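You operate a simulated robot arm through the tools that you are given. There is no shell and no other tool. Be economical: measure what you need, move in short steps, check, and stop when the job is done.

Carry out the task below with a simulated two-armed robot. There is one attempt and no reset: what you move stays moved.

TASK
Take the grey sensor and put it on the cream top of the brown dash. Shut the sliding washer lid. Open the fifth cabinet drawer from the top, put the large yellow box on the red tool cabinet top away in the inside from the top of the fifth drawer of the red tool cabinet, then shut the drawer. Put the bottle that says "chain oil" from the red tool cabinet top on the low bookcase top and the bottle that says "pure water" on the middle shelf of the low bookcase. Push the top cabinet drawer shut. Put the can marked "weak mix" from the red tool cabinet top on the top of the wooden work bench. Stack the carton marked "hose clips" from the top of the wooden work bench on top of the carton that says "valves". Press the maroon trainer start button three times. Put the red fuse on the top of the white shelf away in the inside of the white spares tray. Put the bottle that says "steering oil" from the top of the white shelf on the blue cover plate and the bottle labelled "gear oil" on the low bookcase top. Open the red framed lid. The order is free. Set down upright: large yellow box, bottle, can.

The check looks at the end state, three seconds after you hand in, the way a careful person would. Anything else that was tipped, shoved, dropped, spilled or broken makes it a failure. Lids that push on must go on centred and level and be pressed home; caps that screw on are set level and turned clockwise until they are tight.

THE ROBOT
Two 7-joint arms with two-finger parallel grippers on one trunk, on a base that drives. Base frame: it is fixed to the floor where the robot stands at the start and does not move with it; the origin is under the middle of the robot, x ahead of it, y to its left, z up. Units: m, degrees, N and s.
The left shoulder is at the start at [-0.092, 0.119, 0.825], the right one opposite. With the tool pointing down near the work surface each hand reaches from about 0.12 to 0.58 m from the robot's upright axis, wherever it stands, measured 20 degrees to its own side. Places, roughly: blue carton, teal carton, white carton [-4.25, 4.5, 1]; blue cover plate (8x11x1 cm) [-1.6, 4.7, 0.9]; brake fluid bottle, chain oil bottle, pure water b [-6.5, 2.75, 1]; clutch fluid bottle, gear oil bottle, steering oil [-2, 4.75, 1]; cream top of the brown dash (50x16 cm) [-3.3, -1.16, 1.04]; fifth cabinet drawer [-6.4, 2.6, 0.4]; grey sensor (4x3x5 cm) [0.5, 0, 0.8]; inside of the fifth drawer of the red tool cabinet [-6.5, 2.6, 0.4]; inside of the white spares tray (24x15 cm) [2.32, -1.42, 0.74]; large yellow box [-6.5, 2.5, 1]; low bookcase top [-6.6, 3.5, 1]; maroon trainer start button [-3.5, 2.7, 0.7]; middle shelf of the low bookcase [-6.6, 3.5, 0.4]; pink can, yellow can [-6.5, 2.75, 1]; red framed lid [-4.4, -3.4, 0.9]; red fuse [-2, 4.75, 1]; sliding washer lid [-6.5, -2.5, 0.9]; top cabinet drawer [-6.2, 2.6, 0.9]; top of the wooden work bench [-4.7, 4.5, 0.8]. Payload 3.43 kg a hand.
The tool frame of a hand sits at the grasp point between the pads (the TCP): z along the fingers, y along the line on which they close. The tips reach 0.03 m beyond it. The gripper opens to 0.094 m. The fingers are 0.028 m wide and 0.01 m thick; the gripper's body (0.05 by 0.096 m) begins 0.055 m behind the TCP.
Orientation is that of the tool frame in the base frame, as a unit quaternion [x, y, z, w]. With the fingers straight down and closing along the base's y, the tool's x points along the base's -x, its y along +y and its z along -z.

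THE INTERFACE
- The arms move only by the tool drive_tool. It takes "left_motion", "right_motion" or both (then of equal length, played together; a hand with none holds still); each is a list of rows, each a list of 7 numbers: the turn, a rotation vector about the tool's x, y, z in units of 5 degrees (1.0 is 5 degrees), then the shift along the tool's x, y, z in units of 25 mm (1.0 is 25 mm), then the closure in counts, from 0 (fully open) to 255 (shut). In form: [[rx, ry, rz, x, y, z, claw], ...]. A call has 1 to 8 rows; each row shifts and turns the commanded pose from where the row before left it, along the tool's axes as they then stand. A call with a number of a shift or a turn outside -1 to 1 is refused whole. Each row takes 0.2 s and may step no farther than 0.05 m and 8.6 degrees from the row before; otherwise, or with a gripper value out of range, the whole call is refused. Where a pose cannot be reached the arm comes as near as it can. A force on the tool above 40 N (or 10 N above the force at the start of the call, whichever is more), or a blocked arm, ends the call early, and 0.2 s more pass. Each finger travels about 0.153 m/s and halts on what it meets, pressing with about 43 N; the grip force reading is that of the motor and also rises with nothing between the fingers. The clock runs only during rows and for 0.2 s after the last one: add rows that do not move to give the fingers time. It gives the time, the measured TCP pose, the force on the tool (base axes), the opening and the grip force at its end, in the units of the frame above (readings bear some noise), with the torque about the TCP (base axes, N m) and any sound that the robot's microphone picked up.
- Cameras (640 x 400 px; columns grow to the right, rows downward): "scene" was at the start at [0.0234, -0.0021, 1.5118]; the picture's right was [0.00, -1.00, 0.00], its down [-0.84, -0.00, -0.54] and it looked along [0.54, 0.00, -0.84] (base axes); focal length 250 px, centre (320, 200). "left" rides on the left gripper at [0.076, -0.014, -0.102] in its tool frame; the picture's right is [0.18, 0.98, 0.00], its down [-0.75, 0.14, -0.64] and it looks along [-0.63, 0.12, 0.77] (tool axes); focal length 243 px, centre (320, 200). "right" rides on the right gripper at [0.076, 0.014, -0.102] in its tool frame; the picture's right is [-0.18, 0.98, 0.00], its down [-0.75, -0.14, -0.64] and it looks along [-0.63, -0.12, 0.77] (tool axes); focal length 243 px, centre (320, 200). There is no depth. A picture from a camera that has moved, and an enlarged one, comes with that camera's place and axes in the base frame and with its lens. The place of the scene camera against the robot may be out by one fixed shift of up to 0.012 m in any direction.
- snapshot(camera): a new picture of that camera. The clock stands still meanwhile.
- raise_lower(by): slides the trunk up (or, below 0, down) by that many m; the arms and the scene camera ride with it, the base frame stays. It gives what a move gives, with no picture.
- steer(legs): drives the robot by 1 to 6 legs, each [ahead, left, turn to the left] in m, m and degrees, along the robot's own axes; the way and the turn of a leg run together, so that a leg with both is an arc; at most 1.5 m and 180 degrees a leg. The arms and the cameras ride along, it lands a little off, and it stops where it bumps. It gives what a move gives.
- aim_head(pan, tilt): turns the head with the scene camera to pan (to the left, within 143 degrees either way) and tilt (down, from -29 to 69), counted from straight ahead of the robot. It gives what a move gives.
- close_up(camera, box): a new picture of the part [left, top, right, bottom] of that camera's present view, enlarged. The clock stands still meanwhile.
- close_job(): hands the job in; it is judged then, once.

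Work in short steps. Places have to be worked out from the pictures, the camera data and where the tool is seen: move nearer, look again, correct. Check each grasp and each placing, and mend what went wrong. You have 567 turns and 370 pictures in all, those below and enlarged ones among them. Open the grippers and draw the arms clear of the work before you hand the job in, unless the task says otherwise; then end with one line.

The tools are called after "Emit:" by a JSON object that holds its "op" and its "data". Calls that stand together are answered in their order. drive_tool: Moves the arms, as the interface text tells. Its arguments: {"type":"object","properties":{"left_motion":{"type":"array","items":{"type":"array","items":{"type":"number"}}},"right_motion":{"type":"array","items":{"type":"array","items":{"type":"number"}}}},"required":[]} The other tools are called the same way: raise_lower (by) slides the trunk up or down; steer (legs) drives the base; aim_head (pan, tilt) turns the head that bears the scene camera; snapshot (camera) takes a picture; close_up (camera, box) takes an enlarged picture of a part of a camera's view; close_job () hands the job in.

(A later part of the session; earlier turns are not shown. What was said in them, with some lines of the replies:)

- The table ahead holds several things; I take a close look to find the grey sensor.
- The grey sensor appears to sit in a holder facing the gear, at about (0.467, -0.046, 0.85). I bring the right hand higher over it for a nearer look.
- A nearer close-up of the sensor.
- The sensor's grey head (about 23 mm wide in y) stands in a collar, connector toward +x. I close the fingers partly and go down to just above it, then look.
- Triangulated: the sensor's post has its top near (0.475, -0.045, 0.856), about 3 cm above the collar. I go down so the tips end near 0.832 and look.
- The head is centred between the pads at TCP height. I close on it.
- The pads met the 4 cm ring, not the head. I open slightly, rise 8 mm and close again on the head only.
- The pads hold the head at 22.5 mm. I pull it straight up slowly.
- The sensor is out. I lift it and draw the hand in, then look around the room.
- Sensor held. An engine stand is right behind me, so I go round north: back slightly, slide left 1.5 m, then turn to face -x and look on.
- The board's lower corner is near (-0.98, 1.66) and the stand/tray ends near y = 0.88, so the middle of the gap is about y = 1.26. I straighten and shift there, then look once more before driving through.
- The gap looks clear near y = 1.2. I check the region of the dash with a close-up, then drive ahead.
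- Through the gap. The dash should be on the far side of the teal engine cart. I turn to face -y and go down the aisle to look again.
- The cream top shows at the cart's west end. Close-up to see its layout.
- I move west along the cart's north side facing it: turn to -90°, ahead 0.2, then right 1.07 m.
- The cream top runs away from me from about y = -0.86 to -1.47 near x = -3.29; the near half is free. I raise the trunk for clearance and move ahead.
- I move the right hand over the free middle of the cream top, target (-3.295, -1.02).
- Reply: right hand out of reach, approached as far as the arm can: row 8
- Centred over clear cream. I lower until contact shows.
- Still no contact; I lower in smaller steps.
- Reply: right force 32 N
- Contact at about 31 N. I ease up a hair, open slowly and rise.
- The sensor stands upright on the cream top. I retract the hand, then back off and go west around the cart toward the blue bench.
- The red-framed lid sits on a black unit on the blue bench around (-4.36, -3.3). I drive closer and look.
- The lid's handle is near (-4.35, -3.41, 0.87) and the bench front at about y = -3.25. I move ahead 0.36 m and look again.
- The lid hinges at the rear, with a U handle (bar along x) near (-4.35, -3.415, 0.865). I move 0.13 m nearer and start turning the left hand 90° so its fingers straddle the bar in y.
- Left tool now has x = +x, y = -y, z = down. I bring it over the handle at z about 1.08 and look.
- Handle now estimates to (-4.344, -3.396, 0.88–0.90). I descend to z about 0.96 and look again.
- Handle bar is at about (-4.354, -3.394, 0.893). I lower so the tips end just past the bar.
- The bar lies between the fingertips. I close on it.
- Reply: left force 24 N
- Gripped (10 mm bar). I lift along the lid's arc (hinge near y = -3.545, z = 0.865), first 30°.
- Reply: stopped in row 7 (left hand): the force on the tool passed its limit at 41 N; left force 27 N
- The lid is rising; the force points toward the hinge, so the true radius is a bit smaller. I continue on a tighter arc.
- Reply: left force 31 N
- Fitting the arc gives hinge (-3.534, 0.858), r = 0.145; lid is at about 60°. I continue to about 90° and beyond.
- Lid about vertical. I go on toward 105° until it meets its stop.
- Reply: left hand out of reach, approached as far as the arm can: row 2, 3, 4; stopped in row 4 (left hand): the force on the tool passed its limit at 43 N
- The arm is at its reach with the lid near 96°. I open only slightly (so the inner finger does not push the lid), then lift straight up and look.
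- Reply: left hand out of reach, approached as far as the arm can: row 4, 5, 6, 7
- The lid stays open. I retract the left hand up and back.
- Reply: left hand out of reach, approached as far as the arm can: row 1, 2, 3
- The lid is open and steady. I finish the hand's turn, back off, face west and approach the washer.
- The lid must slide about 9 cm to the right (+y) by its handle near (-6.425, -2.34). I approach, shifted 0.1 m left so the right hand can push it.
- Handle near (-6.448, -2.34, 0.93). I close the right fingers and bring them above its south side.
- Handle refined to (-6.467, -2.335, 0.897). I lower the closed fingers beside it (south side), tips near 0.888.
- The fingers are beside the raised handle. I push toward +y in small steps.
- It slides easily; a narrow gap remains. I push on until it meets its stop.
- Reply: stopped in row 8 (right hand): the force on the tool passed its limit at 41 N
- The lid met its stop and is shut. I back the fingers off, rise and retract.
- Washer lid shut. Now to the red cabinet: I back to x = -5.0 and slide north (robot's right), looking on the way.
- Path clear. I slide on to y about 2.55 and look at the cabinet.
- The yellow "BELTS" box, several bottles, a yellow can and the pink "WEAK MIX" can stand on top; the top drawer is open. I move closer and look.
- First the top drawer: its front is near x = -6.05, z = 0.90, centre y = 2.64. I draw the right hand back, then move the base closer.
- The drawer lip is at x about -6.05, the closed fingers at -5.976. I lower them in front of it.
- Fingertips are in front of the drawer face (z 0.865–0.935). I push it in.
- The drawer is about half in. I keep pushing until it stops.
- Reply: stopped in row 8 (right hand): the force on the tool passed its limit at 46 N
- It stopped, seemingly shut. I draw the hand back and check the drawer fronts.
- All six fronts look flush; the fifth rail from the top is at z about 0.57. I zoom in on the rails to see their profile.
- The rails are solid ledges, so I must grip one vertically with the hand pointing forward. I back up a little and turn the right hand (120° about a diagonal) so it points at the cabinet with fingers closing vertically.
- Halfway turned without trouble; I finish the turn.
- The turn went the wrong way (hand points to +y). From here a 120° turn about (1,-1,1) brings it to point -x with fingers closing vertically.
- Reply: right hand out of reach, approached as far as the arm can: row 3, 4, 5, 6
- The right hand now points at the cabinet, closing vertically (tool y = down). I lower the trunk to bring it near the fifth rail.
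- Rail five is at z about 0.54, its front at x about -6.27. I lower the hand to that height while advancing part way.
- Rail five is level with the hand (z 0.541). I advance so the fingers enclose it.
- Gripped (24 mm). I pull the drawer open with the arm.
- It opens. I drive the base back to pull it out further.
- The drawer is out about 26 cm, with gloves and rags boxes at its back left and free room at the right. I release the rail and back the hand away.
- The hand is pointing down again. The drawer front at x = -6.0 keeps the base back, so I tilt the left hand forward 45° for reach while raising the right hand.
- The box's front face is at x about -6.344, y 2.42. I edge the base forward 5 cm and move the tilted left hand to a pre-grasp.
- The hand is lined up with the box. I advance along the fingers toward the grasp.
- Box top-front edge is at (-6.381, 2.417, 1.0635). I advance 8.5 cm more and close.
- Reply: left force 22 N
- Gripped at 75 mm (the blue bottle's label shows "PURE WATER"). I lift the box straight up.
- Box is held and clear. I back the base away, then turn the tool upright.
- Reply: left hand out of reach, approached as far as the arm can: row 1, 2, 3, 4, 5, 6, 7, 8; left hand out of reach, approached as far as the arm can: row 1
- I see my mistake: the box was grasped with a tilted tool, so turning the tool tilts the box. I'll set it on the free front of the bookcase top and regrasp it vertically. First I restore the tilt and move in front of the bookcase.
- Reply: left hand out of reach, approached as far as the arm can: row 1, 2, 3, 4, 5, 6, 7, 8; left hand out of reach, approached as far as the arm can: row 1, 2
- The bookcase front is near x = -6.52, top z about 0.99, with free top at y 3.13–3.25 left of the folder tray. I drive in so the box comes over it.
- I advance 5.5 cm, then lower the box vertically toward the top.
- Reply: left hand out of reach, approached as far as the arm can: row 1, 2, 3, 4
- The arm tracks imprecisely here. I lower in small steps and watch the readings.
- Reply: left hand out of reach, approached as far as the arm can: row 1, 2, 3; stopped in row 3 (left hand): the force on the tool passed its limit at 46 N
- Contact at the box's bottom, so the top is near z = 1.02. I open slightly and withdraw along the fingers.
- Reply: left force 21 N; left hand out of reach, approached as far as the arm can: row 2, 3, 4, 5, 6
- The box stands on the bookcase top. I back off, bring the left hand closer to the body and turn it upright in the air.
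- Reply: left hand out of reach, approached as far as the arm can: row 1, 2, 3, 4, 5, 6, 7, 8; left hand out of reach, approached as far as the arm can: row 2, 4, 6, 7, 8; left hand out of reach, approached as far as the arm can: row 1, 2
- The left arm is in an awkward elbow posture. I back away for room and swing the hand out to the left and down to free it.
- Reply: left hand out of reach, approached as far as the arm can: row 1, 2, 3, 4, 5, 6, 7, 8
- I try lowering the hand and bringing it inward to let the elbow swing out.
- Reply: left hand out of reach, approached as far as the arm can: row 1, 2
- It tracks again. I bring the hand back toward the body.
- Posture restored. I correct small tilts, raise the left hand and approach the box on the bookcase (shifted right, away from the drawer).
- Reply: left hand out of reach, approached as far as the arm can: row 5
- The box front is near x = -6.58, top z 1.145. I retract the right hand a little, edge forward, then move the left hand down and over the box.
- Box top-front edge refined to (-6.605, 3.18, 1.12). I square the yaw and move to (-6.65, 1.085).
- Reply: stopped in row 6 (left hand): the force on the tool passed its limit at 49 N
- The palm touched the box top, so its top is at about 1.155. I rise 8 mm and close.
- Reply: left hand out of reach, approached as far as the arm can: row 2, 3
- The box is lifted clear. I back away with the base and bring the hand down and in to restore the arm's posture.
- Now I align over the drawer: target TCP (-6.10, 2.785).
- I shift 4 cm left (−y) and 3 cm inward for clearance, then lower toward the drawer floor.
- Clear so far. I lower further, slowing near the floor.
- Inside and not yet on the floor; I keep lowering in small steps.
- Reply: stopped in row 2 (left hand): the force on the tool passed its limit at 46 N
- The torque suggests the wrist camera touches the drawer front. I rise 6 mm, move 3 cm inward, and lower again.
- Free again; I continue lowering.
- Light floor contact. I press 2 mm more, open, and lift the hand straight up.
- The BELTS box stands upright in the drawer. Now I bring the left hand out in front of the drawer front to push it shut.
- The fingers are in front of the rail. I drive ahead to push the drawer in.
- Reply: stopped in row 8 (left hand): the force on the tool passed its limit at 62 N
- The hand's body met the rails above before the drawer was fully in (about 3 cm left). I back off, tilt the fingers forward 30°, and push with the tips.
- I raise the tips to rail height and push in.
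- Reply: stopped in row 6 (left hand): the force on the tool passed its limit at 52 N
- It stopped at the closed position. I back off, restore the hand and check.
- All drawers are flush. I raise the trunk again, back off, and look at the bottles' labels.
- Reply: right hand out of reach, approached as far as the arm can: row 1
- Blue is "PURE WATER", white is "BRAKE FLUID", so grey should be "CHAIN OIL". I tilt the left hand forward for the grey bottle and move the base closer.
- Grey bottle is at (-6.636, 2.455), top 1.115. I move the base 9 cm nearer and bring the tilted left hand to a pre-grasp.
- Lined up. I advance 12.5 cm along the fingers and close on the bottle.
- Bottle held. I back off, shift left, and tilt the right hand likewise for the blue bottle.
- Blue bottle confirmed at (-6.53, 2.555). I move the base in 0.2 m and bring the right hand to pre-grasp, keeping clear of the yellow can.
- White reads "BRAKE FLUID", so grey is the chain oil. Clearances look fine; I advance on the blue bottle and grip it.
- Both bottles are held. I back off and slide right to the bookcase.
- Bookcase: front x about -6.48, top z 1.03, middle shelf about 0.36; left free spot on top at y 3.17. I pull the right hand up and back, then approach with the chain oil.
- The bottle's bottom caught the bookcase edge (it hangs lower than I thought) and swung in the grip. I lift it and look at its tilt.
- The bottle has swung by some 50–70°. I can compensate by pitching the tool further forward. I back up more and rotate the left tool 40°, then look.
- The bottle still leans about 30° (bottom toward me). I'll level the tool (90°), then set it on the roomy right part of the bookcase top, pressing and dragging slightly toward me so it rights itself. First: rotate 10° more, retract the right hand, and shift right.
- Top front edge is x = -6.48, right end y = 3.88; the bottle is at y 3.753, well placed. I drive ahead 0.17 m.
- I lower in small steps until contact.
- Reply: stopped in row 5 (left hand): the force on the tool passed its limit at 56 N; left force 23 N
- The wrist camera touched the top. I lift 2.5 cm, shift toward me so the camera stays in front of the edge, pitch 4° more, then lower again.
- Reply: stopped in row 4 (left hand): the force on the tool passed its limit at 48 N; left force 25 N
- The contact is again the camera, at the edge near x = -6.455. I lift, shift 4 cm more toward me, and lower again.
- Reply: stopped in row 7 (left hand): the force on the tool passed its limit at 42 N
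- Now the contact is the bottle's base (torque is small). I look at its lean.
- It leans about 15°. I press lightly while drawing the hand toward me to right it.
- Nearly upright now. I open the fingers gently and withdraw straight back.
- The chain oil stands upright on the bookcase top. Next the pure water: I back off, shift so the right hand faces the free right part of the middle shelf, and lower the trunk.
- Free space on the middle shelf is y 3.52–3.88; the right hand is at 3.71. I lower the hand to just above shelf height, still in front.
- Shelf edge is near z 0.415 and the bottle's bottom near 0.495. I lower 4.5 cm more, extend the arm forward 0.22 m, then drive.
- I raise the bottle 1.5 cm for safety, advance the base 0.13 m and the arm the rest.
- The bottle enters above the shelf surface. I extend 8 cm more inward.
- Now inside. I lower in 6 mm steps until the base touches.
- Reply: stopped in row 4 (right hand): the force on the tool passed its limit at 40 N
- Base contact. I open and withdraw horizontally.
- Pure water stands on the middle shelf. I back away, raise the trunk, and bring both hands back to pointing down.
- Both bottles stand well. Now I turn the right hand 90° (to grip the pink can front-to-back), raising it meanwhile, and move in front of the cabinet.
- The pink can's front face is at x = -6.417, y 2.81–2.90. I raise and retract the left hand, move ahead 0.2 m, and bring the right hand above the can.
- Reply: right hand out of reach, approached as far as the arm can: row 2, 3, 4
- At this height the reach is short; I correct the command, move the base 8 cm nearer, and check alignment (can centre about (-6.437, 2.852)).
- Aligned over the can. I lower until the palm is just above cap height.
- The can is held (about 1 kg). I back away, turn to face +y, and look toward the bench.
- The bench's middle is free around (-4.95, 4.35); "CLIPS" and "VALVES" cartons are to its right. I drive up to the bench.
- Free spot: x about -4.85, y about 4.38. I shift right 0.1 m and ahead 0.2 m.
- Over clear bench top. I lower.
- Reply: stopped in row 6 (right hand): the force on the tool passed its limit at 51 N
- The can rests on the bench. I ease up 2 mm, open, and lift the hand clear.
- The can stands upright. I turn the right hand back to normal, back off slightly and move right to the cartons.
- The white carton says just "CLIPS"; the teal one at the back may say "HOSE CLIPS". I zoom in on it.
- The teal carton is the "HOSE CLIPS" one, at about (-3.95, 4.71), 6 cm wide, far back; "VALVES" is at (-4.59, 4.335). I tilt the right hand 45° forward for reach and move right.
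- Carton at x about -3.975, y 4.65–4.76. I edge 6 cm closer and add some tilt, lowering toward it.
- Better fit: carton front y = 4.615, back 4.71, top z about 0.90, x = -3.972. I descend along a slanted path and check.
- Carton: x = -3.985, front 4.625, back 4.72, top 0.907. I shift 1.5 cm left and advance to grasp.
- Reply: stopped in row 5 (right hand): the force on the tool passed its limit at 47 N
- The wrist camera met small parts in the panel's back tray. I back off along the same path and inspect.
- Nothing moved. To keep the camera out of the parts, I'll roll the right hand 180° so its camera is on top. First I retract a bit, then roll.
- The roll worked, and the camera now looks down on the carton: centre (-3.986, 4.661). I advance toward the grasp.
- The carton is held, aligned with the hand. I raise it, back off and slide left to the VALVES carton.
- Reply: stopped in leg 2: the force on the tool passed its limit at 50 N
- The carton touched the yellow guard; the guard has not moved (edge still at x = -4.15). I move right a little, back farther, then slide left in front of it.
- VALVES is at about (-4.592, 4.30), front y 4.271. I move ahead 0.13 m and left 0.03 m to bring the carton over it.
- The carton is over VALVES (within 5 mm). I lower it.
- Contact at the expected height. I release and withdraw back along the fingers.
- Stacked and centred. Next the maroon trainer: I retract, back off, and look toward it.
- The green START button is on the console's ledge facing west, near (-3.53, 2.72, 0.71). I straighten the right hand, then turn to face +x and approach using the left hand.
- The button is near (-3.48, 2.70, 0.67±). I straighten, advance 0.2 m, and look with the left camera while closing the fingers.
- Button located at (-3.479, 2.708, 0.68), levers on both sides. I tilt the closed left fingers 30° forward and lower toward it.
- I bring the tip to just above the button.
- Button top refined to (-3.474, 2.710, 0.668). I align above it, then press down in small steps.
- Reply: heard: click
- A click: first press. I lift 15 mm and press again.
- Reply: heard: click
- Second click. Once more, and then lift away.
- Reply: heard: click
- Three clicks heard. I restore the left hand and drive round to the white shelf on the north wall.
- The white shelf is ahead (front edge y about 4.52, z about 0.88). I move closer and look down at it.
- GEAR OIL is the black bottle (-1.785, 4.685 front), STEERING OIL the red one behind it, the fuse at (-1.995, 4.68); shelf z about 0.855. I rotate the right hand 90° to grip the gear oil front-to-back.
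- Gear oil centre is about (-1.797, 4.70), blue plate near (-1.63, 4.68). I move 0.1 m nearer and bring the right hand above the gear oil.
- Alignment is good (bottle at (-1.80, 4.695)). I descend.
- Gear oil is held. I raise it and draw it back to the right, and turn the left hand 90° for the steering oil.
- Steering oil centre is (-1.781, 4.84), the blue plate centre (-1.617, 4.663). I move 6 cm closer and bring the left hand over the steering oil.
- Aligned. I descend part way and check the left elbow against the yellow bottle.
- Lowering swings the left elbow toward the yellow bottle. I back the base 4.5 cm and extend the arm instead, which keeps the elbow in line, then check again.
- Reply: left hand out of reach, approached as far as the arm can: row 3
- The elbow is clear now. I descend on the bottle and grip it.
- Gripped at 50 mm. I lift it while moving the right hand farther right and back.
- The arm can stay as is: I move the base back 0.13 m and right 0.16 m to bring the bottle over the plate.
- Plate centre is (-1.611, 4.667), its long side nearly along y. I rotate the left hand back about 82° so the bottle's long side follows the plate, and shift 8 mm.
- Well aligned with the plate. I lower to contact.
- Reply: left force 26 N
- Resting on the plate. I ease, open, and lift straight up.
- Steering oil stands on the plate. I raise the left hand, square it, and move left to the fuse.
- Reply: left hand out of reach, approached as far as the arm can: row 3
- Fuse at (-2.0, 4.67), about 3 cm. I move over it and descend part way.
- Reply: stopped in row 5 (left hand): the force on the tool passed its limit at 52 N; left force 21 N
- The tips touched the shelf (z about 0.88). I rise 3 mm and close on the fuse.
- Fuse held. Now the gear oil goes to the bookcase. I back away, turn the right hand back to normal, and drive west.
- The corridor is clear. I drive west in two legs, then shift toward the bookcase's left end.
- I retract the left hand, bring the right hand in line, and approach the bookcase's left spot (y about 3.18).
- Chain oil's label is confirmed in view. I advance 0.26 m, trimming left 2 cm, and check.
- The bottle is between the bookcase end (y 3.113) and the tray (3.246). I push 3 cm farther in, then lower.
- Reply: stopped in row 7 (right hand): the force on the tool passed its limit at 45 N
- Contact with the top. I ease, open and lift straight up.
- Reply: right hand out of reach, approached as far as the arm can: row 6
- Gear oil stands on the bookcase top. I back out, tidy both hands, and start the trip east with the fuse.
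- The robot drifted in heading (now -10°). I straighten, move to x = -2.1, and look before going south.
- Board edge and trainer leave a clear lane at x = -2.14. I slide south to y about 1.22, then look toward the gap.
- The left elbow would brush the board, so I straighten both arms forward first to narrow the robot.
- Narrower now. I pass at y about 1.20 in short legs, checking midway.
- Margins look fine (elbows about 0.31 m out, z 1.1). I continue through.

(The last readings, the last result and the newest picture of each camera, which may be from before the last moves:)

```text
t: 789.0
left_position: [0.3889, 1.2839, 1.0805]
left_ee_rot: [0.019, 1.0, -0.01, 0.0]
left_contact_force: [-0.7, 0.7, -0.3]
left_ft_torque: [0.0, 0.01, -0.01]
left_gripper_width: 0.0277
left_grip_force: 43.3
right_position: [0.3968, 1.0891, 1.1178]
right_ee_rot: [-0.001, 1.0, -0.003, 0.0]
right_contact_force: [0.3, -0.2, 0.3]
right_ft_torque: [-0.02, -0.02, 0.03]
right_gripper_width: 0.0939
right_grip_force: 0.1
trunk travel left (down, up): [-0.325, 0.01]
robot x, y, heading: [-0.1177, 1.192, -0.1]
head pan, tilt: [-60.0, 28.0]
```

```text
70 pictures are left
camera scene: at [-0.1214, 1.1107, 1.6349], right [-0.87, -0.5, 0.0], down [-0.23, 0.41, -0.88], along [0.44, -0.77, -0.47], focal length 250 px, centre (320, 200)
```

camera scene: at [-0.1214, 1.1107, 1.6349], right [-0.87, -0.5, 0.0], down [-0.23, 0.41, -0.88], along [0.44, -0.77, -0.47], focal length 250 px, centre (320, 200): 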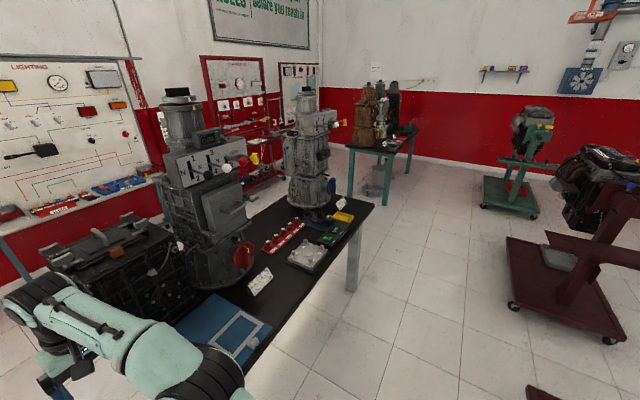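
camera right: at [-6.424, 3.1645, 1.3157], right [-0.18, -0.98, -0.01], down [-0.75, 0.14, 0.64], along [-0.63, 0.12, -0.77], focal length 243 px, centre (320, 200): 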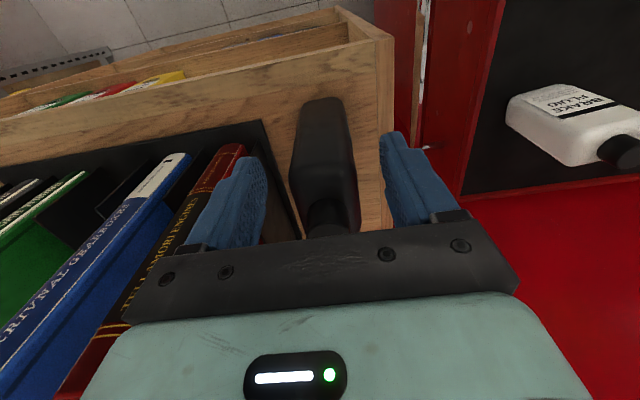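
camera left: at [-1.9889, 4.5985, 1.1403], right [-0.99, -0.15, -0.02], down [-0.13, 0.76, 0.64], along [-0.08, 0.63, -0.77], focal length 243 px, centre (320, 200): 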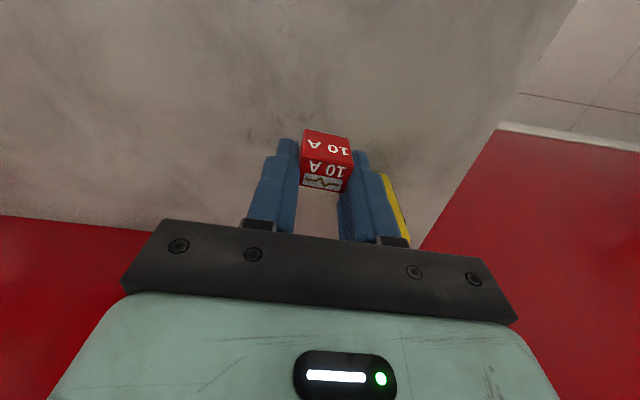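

Through the gap. I retract the arms, back off a little, and slide south past the sensor table.

Emit:
{"op": "drive_tool", "data": {"left_motion": [[0, 0, 0, 0.9, 0.1, -0.2, 255], [0, 0, 0, 0.9, 0.1, -0.2, 255], [0, 0, 0, 0.9, 0.1, -0.2, 255], [0, 0, 0, 0.9, 0.1, -0.2, 255], [0, 0, 0, 0.9, 0.1, -0.2, 255], [0, 0, 0, 0.9, 0.1, -0.2, 255], [0, 0, 0, 0.9, 0.1, -0.2, 255]], "right_motion": [[0, 0, 0, 0.9, -0.1, -0.2, 0], [0, 0, 0, 0.9, -0.1, -0.2, 0], [0, 0, 0, 0.9, -0.1, -0.2, 0], [0, 0, 0, 0.9, -0.1, -0.2, 0], [0, 0, 0, 0.9, -0.1, -0.2, 0], [0, 0, 0, 0.9, -0.1, -0.2, 0], [0, 0, 0, 0.9, -0.1, -0.2, 0]]}}

Emit:
{"op": "steer", "data": {"legs": [[-0.13, 0, 0], [0, -1.1, 0], [0, -1.1, 0]]}}

Emit:
{"op": "aim_head", "data": {"pan": 0, "tilt": 25}}

Emit:
{"op": "snapshot", "data": {"camera": "scene"}}

```text
t: 790.6
left_position: [0.2317, 1.3088, 1.1139]
left_ee_rot: [0.019, 1.0, -0.01, 0.0]
left_contact_force: [-0.7, 0.3, 0.7]
left_ft_torque: [-0.02, 0.0, -0.03]
left_gripper_width: 0.0279
left_grip_force: 43.0
right_position: [0.2357, 1.0743, 1.1532]
right_ee_rot: [-0.002, 1.0, -0.003, 0.001]
right_contact_force: [-0.1, -0.1, -0.1]
right_ft_torque: [-0.02, -0.01, -0.01]
right_gripper_width: 0.094
right_grip_force: 0.0
trunk travel left (down, up): [-0.325, 0.01]
robot x, y, heading: [-0.1191, 1.1928, -0.3]
head pan, tilt: [-60.0, 28.0]
```

```text
t: 811.3
left_position: [0.0584, -0.938, 1.1137]
left_ee_rot: [0.032, 0.999, -0.009, 0.0]
left_contact_force: [0.1, 0.8, 0.4]
left_ft_torque: [0.0, 0.02, -0.01]
left_gripper_width: 0.0277
left_grip_force: 43.0
right_position: [0.0599, -1.1715, 1.1547]
right_ee_rot: [0.011, 1.0, -0.003, 0.0]
right_contact_force: [-0.4, 0.2, 0.9]
right_ft_torque: [0.0, 0.01, -0.01]
right_gripper_width: 0.0941
right_grip_force: 0.0
trunk travel left (down, up): [-0.325, 0.01]
robot x, y, heading: [-0.2924, -1.044, -1.3]
head pan, tilt: [-60.0, 28.0]
```

```text
t: 812.6
left_position: [0.0581, -0.9377, 1.1129]
left_ee_rot: [0.031, 0.999, -0.01, -0.001]
left_contact_force: [0.0, -0.2, 0.1]
left_ft_torque: [0.02, 0.0, 0.0]
left_gripper_width: 0.0276
left_grip_force: 42.9
right_position: [0.0588, -1.1717, 1.1545]
right_ee_rot: [0.011, 1.0, -0.004, 0.0]
right_contact_force: [-0.3, -0.6, -0.7]
right_ft_torque: [-0.02, -0.01, 0.03]
right_gripper_width: 0.0939
right_grip_force: 0.2
trunk travel left (down, up): [-0.325, 0.01]
robot x, y, heading: [-0.2933, -1.0432, -1.4]
head pan, tilt: [0.0, 25.0]
```

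```text
69 pictures are left
camera scene: at [-0.25, -1.0491, 1.6397], right [-0.03, -1.0, 0.0], down [-0.42, 0.01, -0.91], along [0.91, -0.03, -0.42], focal length 250 px, centre (320, 200)
```

scene: 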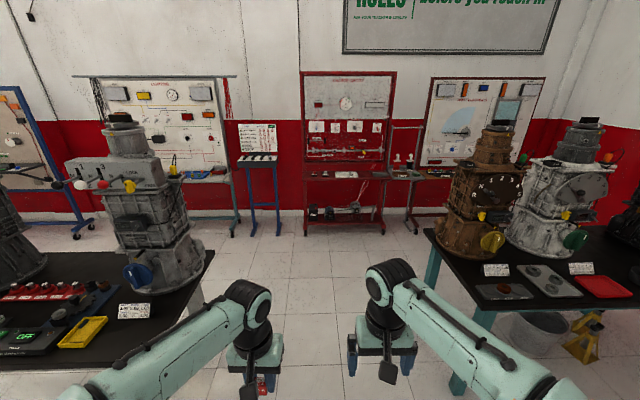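

Emit:
{"op": "close_up", "data": {"camera": "scene", "box": [280, 130, 440, 240]}}

```text
3.64 times, centred on (360, 185) of scene
camera zoom: at [-0.25, -1.0491, 1.6397], right [-0.03, -1.0, 0.0], down [-0.42, 0.01, -0.91], along [0.91, -0.03, -0.42], focal length 908 px, centre (174, 254)
```

zoom: 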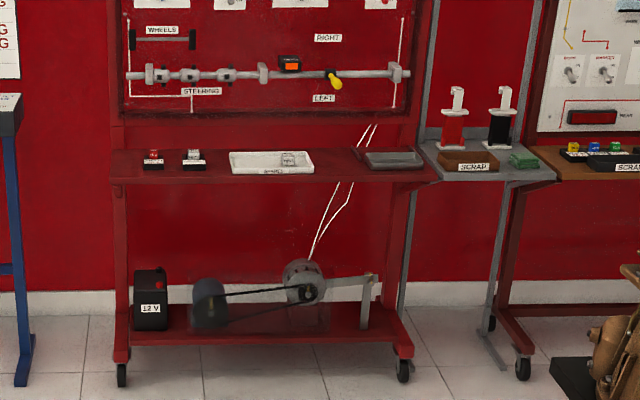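

The white "SPARES" tray is on the maroon ledge at about (2.35, -1.43). I drive east along y = -1.05, then over to it.

Emit:
{"op": "steer", "data": {"legs": [[0, 0, 1.4], [1.3, 0, 0], [0.5, 0, 0], [0, -0.47, 0]]}}

Emit:
{"op": "aim_head", "data": {"pan": 0, "tilt": 40}}

Emit:
{"op": "snapshot", "data": {"camera": "scene"}}

```text
t: 826.1
left_position: [1.8155, -1.4128, 1.1136]
left_ee_rot: [0.02, 1.0, -0.01, 0.001]
left_contact_force: [-1.0, 0.0, -0.5]
left_ft_torque: [0.01, -0.03, 0.01]
left_gripper_width: 0.0278
left_grip_force: 43.1
right_position: [1.8211, -1.6457, 1.1547]
right_ee_rot: [0.001, 1.0, -0.003, 0.001]
right_contact_force: [-0.5, 0.7, 0.1]
right_ft_torque: [0.02, -0.02, -0.02]
right_gripper_width: 0.0939
right_grip_force: 0.2
trunk travel left (down, up): [-0.325, 0.01]
robot x, y, heading: [1.4638, -1.5292, -0.3]
head pan, tilt: [0.0, 25.0]
```

```text
t: 826.9
left_position: [1.8148, -1.4116, 1.1138]
left_ee_rot: [0.02, 1.0, -0.01, -0.001]
left_contact_force: [-0.2, -0.3, -0.2]
left_ft_torque: [0.02, 0.02, 0.0]
left_gripper_width: 0.0278
left_grip_force: 42.7
right_position: [1.8223, -1.6458, 1.1548]
right_ee_rot: [-0.001, 1.0, -0.003, 0.0]
right_contact_force: [-0.5, 0.7, -0.3]
right_ft_torque: [-0.01, 0.02, -0.02]
right_gripper_width: 0.0939
right_grip_force: 0.1
trunk travel left (down, up): [-0.325, 0.01]
robot x, y, heading: [1.4597, -1.5278, -0.4]
head pan, tilt: [0.0, 40.0]
```

```text
67 pictures are left
camera scene: at [1.5016, -1.53, 1.6164], right [-0.01, -1.0, 0.0], down [-0.64, 0.0, -0.77], along [0.77, 0.0, -0.64], focal length 250 px, centre (320, 200)
```

scene: 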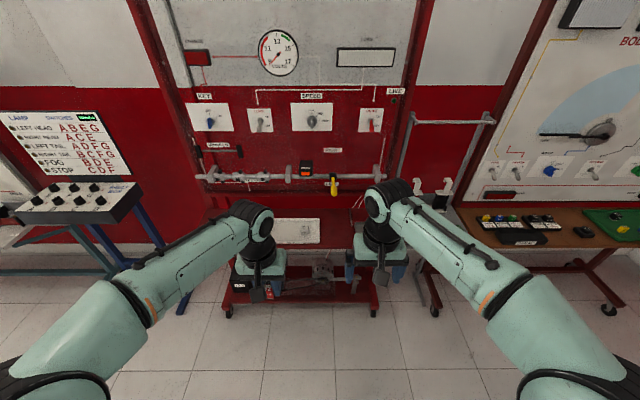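

Tray centre is (2.33, -1.42). Above it a rod crosses the board near z = 1.0. I advance 0.3 m and view with the left camera.

Emit:
{"op": "steer", "data": {"legs": [[0.3, 0, 0.4]]}}

Emit:
{"op": "snapshot", "data": {"camera": "left"}}

Emit:
{"op": "snapshot", "data": {"camera": "scene"}}

```text
t: 828.9
left_position: [2.1095, -1.4075, 1.1141]
left_ee_rot: [0.015, 1.0, -0.01, 0.0]
left_contact_force: [0.7, 0.4, 1.3]
left_ft_torque: [-0.04, 0.0, -0.01]
left_gripper_width: 0.0275
left_grip_force: 43.1
right_position: [2.1166, -1.6425, 1.154]
right_ee_rot: [-0.006, 1.0, -0.004, 0.0]
right_contact_force: [0.2, 0.2, -0.2]
right_ft_torque: [0.0, -0.01, 0.02]
right_gripper_width: 0.0942
right_grip_force: 0.1
trunk travel left (down, up): [-0.325, 0.01]
robot x, y, heading: [1.7615, -1.5261, 0.2]
head pan, tilt: [0.0, 40.0]
```

```text
66 pictures are left
camera left: at [2.0334, -1.4174, 1.2169], right [-0.16, 0.99, -0.02], down [0.76, 0.13, 0.64], along [0.63, 0.09, -0.77], focal length 243 px, centre (320, 200)
```

left: 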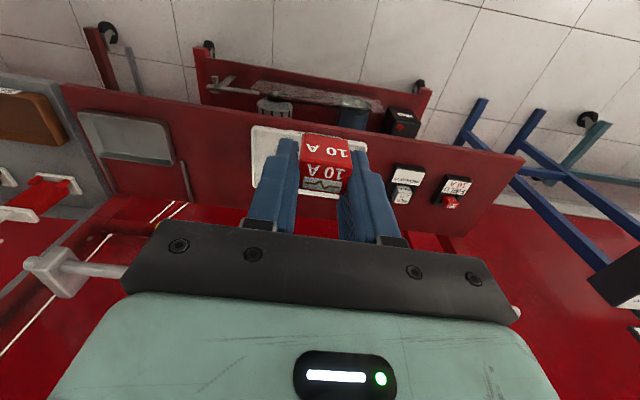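

```text
65 pictures are left
camera scene: at [1.7974, -1.5293, 1.6162], right [0.01, -1.0, 0.0], down [-0.64, 0.0, -0.77], along [0.77, 0.01, -0.64], focal length 250 px, centre (320, 200)
```

scene: 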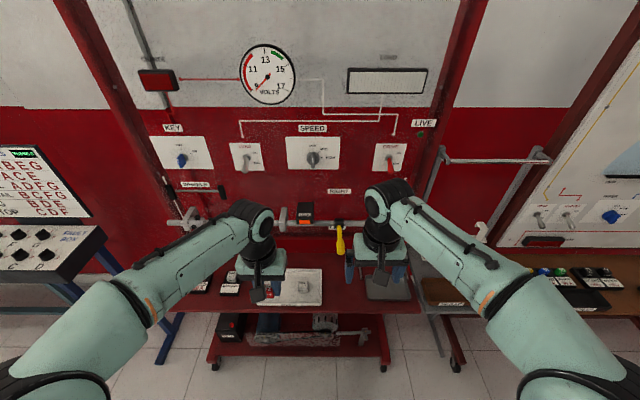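

Rod is at x about 2.42; I'll set the fuse in the tray's front-left part at (2.30, -1.375). I move forward and down part way.

Emit:
{"op": "drive_tool", "data": {"left_motion": [[0, -1, 0, -0.9, 0.2, 0.5, 255], [0, -1, 0, -0.9, 0.2, 0.5, 255], [0, -1, 0, -0.9, 0.2, 0.5, 255], [0, 0, 0, -0.9, 0.2, 0.9, 255], [0, 0, 0, -0.9, 0.2, 0.9, 255], [0, 0, 0, -0.9, 0.2, 0.9, 255], [0, 0, 0, 0, 0, 0.9, 255]]}}

Emit:
{"op": "snapshot", "data": {"camera": "left"}}

Emit:
{"op": "close_up", "data": {"camera": "scene", "box": [200, 200, 400, 330]}}

```text
t: 830.5
left_position: [2.2682, -1.3834, 1.0111]
left_ee_rot: [0.013, 0.991, -0.011, 0.13]
left_contact_force: [-0.2, 0.1, -0.8]
left_ft_torque: [-0.01, 0.0, -0.01]
left_gripper_width: 0.0279
left_grip_force: 42.6
right_position: [2.1177, -1.6412, 1.1549]
right_ee_rot: [-0.005, 1.0, -0.004, 0.0]
right_contact_force: [-0.4, 0.7, 0.8]
right_ft_torque: [0.01, 0.04, 0.01]
right_gripper_width: 0.094
right_grip_force: 0.2
trunk travel left (down, up): [-0.325, 0.01]
robot x, y, heading: [1.7613, -1.5267, 0.5]
head pan, tilt: [0.0, 40.0]
```

```text
64 pictures are left
camera left: at [2.1692, -1.3934, 1.0915], right [-0.15, 0.99, -0.07], down [0.57, 0.14, 0.81], along [0.81, 0.09, -0.58], focal length 243 px, centre (320, 200)
```

left: 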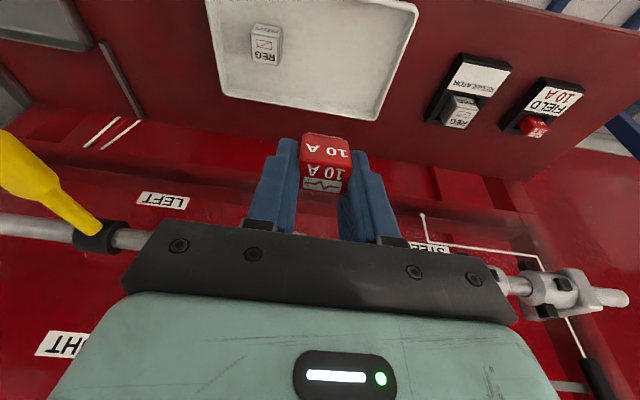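

```text
3.08 times, centred on (300, 265) of scene
camera zoom: at [1.7977, -1.5292, 1.6164], right [0.01, -1.0, 0.0], down [-0.64, 0.0, -0.77], along [0.77, 0.01, -0.64], focal length 768 px, centre (382, 0)
```

zoom: 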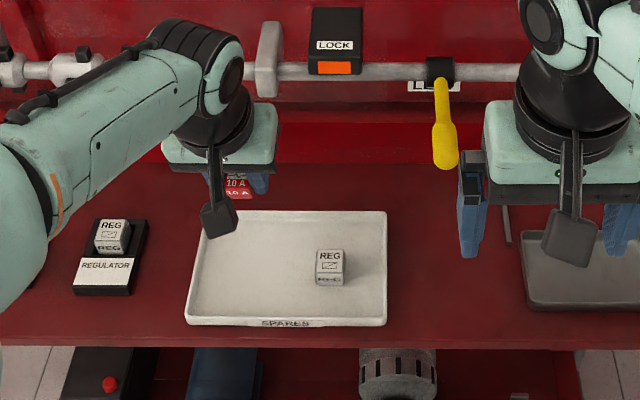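

Clear of the rod. I lower toward the tray floor.

Emit:
{"op": "drive_tool", "data": {"left_motion": [[0, 0, 0, 0.1, 0.05, 1, 255], [0, 0, 0, 0.1, 0.05, 1, 255], [0, 0, 0, 0.1, 0.05, 1, 255], [0, 0, 0, 0.1, 0.05, 1, 255], [0, 0, 0, 0.1, 0.05, 1, 255], [0, 0, 0, 0.1, 0.05, 1, 255], [0, 0, 0, 0.1, 0, 0.8, 255]]}}

Emit:
{"op": "snapshot", "data": {"camera": "left"}}

Emit:
{"op": "close_up", "data": {"camera": "scene", "box": [200, 200, 400, 330]}}

```text
t: 832.1
left_position: [2.2952, -1.3803, 0.8458]
left_ee_rot: [0.013, 0.991, -0.011, 0.13]
left_contact_force: [-0.4, 0.5, 0.1]
left_ft_torque: [0.01, 0.0, -0.02]
left_gripper_width: 0.0277
left_grip_force: 43.7
right_position: [2.1179, -1.6408, 1.1547]
right_ee_rot: [-0.006, 1.0, -0.003, -0.001]
right_contact_force: [0.2, -0.6, 0.2]
right_ft_torque: [0.0, -0.02, -0.02]
right_gripper_width: 0.0938
right_grip_force: 0.0
trunk travel left (down, up): [-0.325, 0.01]
robot x, y, heading: [1.7593, -1.5258, 0.3]
head pan, tilt: [0.0, 40.0]
```

```text
62 pictures are left
camera left: at [2.1949, -1.3898, 0.925], right [-0.15, 0.99, -0.07], down [0.57, 0.14, 0.81], along [0.81, 0.09, -0.58], focal length 243 px, centre (320, 200)
```

left: 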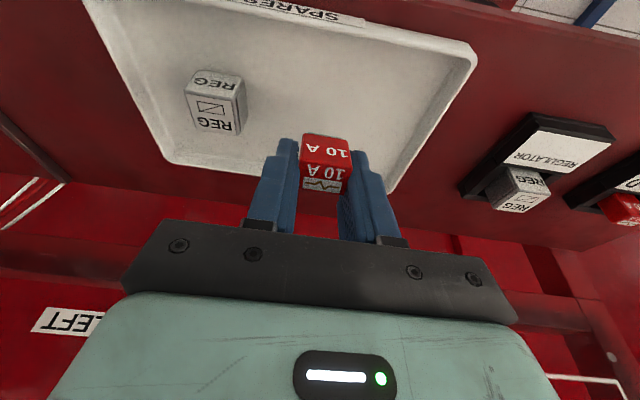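

```text
3.08 times, centred on (300, 265) of scene
camera zoom: at [1.7979, -1.5293, 1.6164], right [0.01, -1.0, 0.0], down [-0.64, 0.0, -0.77], along [0.77, 0.01, -0.64], focal length 768 px, centre (382, 0)
```

zoom: 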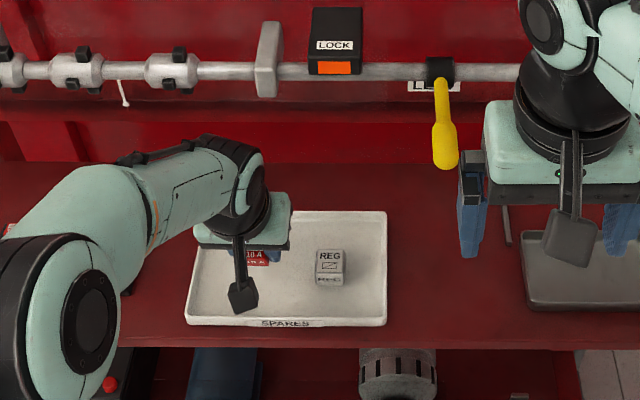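

Fuse is over the tray, away from the grey spare. I lower in small steps to the floor.

Emit:
{"op": "drive_tool", "data": {"left_motion": [[0, 0, 0, 0.1, 0, 0.5, 255], [0, 0, 0, 0.1, 0, 0.5, 255], [0, 0, 0, 0.05, 0, 0.3, 255], [0, 0, 0, 0.05, 0, 0.3, 255], [0, 0, 0, 0.05, 0, 0.3, 255], [0, 0, 0, 0.05, 0, 0.2, 255], [0, 0, 0, 0.05, 0, 0.2, 255]]}}

Emit:
{"op": "snapshot", "data": {"camera": "left"}}

```text
t: 833.7
left_position: [2.3016, -1.3821, 0.7853]
left_ee_rot: [0.012, 0.991, -0.011, 0.13]
left_contact_force: [0.3, 0.6, -0.2]
left_ft_torque: [0.0, 0.01, -0.02]
left_gripper_width: 0.0276
left_grip_force: 42.6
right_position: [2.1175, -1.6414, 1.1539]
right_ee_rot: [-0.006, 1.0, -0.003, 0.0]
right_contact_force: [-0.4, -0.4, 0.6]
right_ft_torque: [-0.05, 0.02, -0.04]
right_gripper_width: 0.094
right_grip_force: 0.0
trunk travel left (down, up): [-0.325, 0.01]
robot x, y, heading: [1.7624, -1.5303, 0.3]
head pan, tilt: [0.0, 40.0]
```

```text
60 pictures are left
camera left: at [2.2007, -1.392, 0.8647], right [-0.15, 0.99, -0.07], down [0.57, 0.14, 0.81], along [0.81, 0.09, -0.58], focal length 243 px, centre (320, 200)
```

left: 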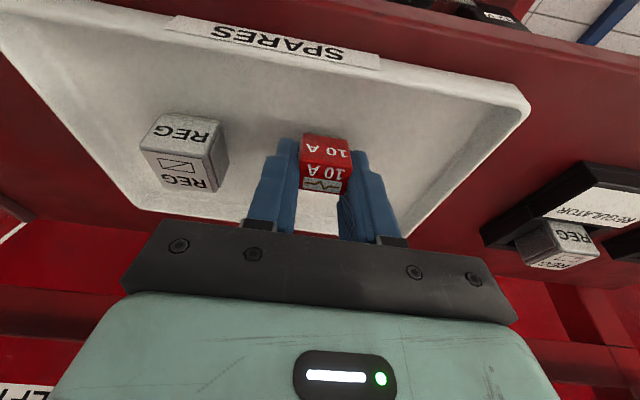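

Emit:
{"op": "drive_tool", "data": {"left_motion": [[0, 0, 0, 0.05, 0, 0.2, 255], [0, 0, 0, 0.05, 0, 0.2, 255], [0, 0, 0, 0.05, 0, 0.2, 255], [0, 0, 0, 0.05, 0, 0.2, 255], [0, 0, 0, 0.05, 0, 0.2, 255]]}}

Emit:
{"op": "snapshot", "data": {"camera": "left"}}

```text
t: 834.6
left_position: [2.3014, -1.3834, 0.7759]
left_ee_rot: [0.013, 0.991, -0.012, 0.136]
left_contact_force: [-9.8, 0.3, 20.2]
left_ft_torque: [0.05, 0.51, -0.01]
left_gripper_width: 0.0278
left_grip_force: 43.2
right_position: [2.1151, -1.6415, 1.1555]
right_ee_rot: [-0.006, 1.0, -0.003, 0.001]
right_contact_force: [0.0, -0.1, -0.6]
right_ft_torque: [-0.01, 0.02, -0.03]
right_gripper_width: 0.0935
right_grip_force: 0.1
trunk travel left (down, up): [-0.325, 0.01]
robot x, y, heading: [1.7587, -1.5253, 0.2]
head pan, tilt: [0.0, 40.0]
stopped in row 4 (left hand): the force on the tool passed its limit at 49 N (the readings are from after the stop); the commanded pose is now the measured one
```

```text
59 pictures are left
camera left: at [2.2013, -1.3936, 0.8559], right [-0.15, 0.99, -0.07], down [0.56, 0.14, 0.82], along [0.82, 0.08, -0.57], focal length 243 px, centre (320, 200)
```

left: 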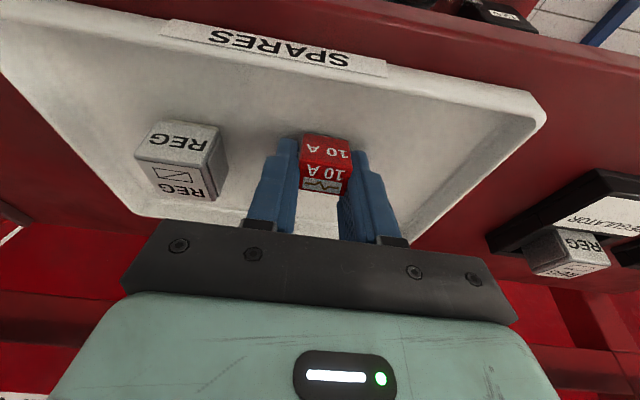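

The fuse touches the tray floor. I ease 2 mm, open, and lift away.

Emit:
{"op": "drive_tool", "data": {"left_motion": [[0, 0, 0, -0.02, 0, -0.1, 255], [0, 0, 0, 0, 0, 0, 200], [0, 0, 0, 0, 0, 0, 130], [0, 0, 0, 0, 0, 0, 120], [0, 0, 0, -0.1, 0, -0.6, 120], [0, 0, 0, -0.2, 0, -0.9, 120], [0, 0, 0, -0.2, 0, -0.9, 120], [0, 0, 0, -0.2, 0, -0.9, 120]]}}

Emit:
{"op": "snapshot", "data": {"camera": "left"}}

```text
t: 836.4
left_position: [2.2955, -1.3804, 0.8595]
left_ee_rot: [0.012, 0.991, -0.012, 0.133]
left_contact_force: [-0.6, 0.7, 1.0]
left_ft_torque: [0.03, -0.03, 0.0]
left_gripper_width: 0.05
left_grip_force: 0.2
right_position: [2.1161, -1.6419, 1.1544]
right_ee_rot: [-0.006, 1.0, -0.004, 0.001]
right_contact_force: [0.2, -0.1, -0.4]
right_ft_torque: [0.01, -0.01, 0.04]
right_gripper_width: 0.094
right_grip_force: 0.0
trunk travel left (down, up): [-0.325, 0.01]
robot x, y, heading: [1.7584, -1.5261, 0.1]
head pan, tilt: [0.0, 40.0]
```

```text
58 pictures are left
camera left: at [2.1962, -1.3905, 0.9386], right [-0.15, 0.99, -0.07], down [0.56, 0.14, 0.82], along [0.81, 0.08, -0.57], focal length 243 px, centre (320, 200)
```

left: 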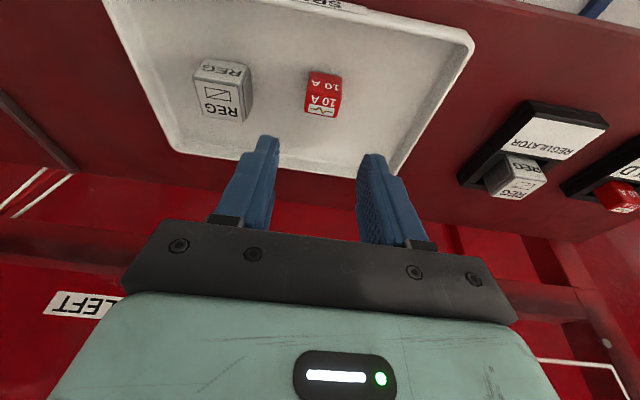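

The fuse lies in the tray. I raise the left hand, open both grippers, and back away.

Emit:
{"op": "drive_tool", "data": {"left_motion": [[0, 0, 0, 0.3, 0, -1, 60], [0, 0, 0, 0.5, 0, -1, 0], [0, 0, 0, 0.8, 0, -1, 0], [0, 1, 0, 0.8, 0, -1, 0], [0, 1, 0, 0.8, 0, -1, 0], [0, 1, 0, 0.8, 0, -1, 0], [0, 0, 0, 0.8, 0, -0.8, 0], [0, 0, 0, 0.5, 0, 0, 0]]}}

Emit:
{"op": "steer", "data": {"legs": [[-0.35, 0, 0]]}}

Emit:
{"op": "close_up", "data": {"camera": "scene", "box": [200, 160, 440, 310]}}

```text
t: 838.2
left_position: [2.1363, -1.3744, 1.0063]
left_ee_rot: [0.015, 1.0, -0.01, 0.003]
left_contact_force: [-0.2, 0.1, -0.2]
left_ft_torque: [0.0, -0.03, 0.02]
left_gripper_width: 0.0939
left_grip_force: 0.1
right_position: [2.117, -1.6403, 1.1544]
right_ee_rot: [-0.006, 1.0, -0.003, 0.0]
right_contact_force: [0.0, 0.5, -0.2]
right_ft_torque: [0.0, 0.02, 0.0]
right_gripper_width: 0.094
right_grip_force: 0.1
trunk travel left (down, up): [-0.325, 0.01]
robot x, y, heading: [1.76, -1.5267, 0.4]
head pan, tilt: [0.0, 40.0]
```

```text
t: 840.4
left_position: [1.7894, -1.3754, 1.0061]
left_ee_rot: [0.01, 1.0, -0.009, 0.003]
left_contact_force: [-0.1, 0.4, 0.4]
left_ft_torque: [-0.01, 0.01, -0.02]
left_gripper_width: 0.0938
left_grip_force: 0.1
right_position: [1.7726, -1.6423, 1.1545]
right_ee_rot: [-0.01, 1.0, -0.003, 0.0]
right_contact_force: [0.2, -0.1, -0.1]
right_ft_torque: [-0.04, 0.01, -0.01]
right_gripper_width: 0.0939
right_grip_force: 0.0
trunk travel left (down, up): [-0.325, 0.01]
robot x, y, heading: [1.4147, -1.5357, 0.8]
head pan, tilt: [0.0, 40.0]
```

```text
2.67 times, centred on (320, 235) of scene
camera zoom: at [1.4518, -1.5328, 1.6165], right [0.01, -1.0, 0.0], down [-0.64, -0.01, -0.77], along [0.77, 0.01, -0.64], focal length 666 px, centre (320, 107)
```

zoom: 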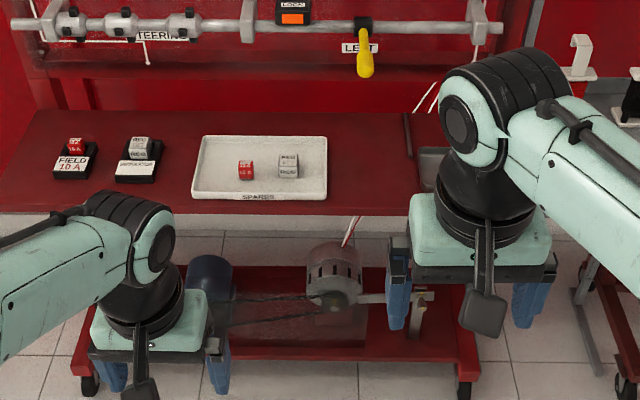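

The fuse is in the tray, both grippers are open and clear, and every part of the task has been carried out. I hand the job in.

Emit:
{"op": "close_job", "data": {}}

```text
The job is handed in.
```

All the tasks are done and the job is handed in; I checked each placing by camera and listened for the three button clicks, but I have not seen the verdict.
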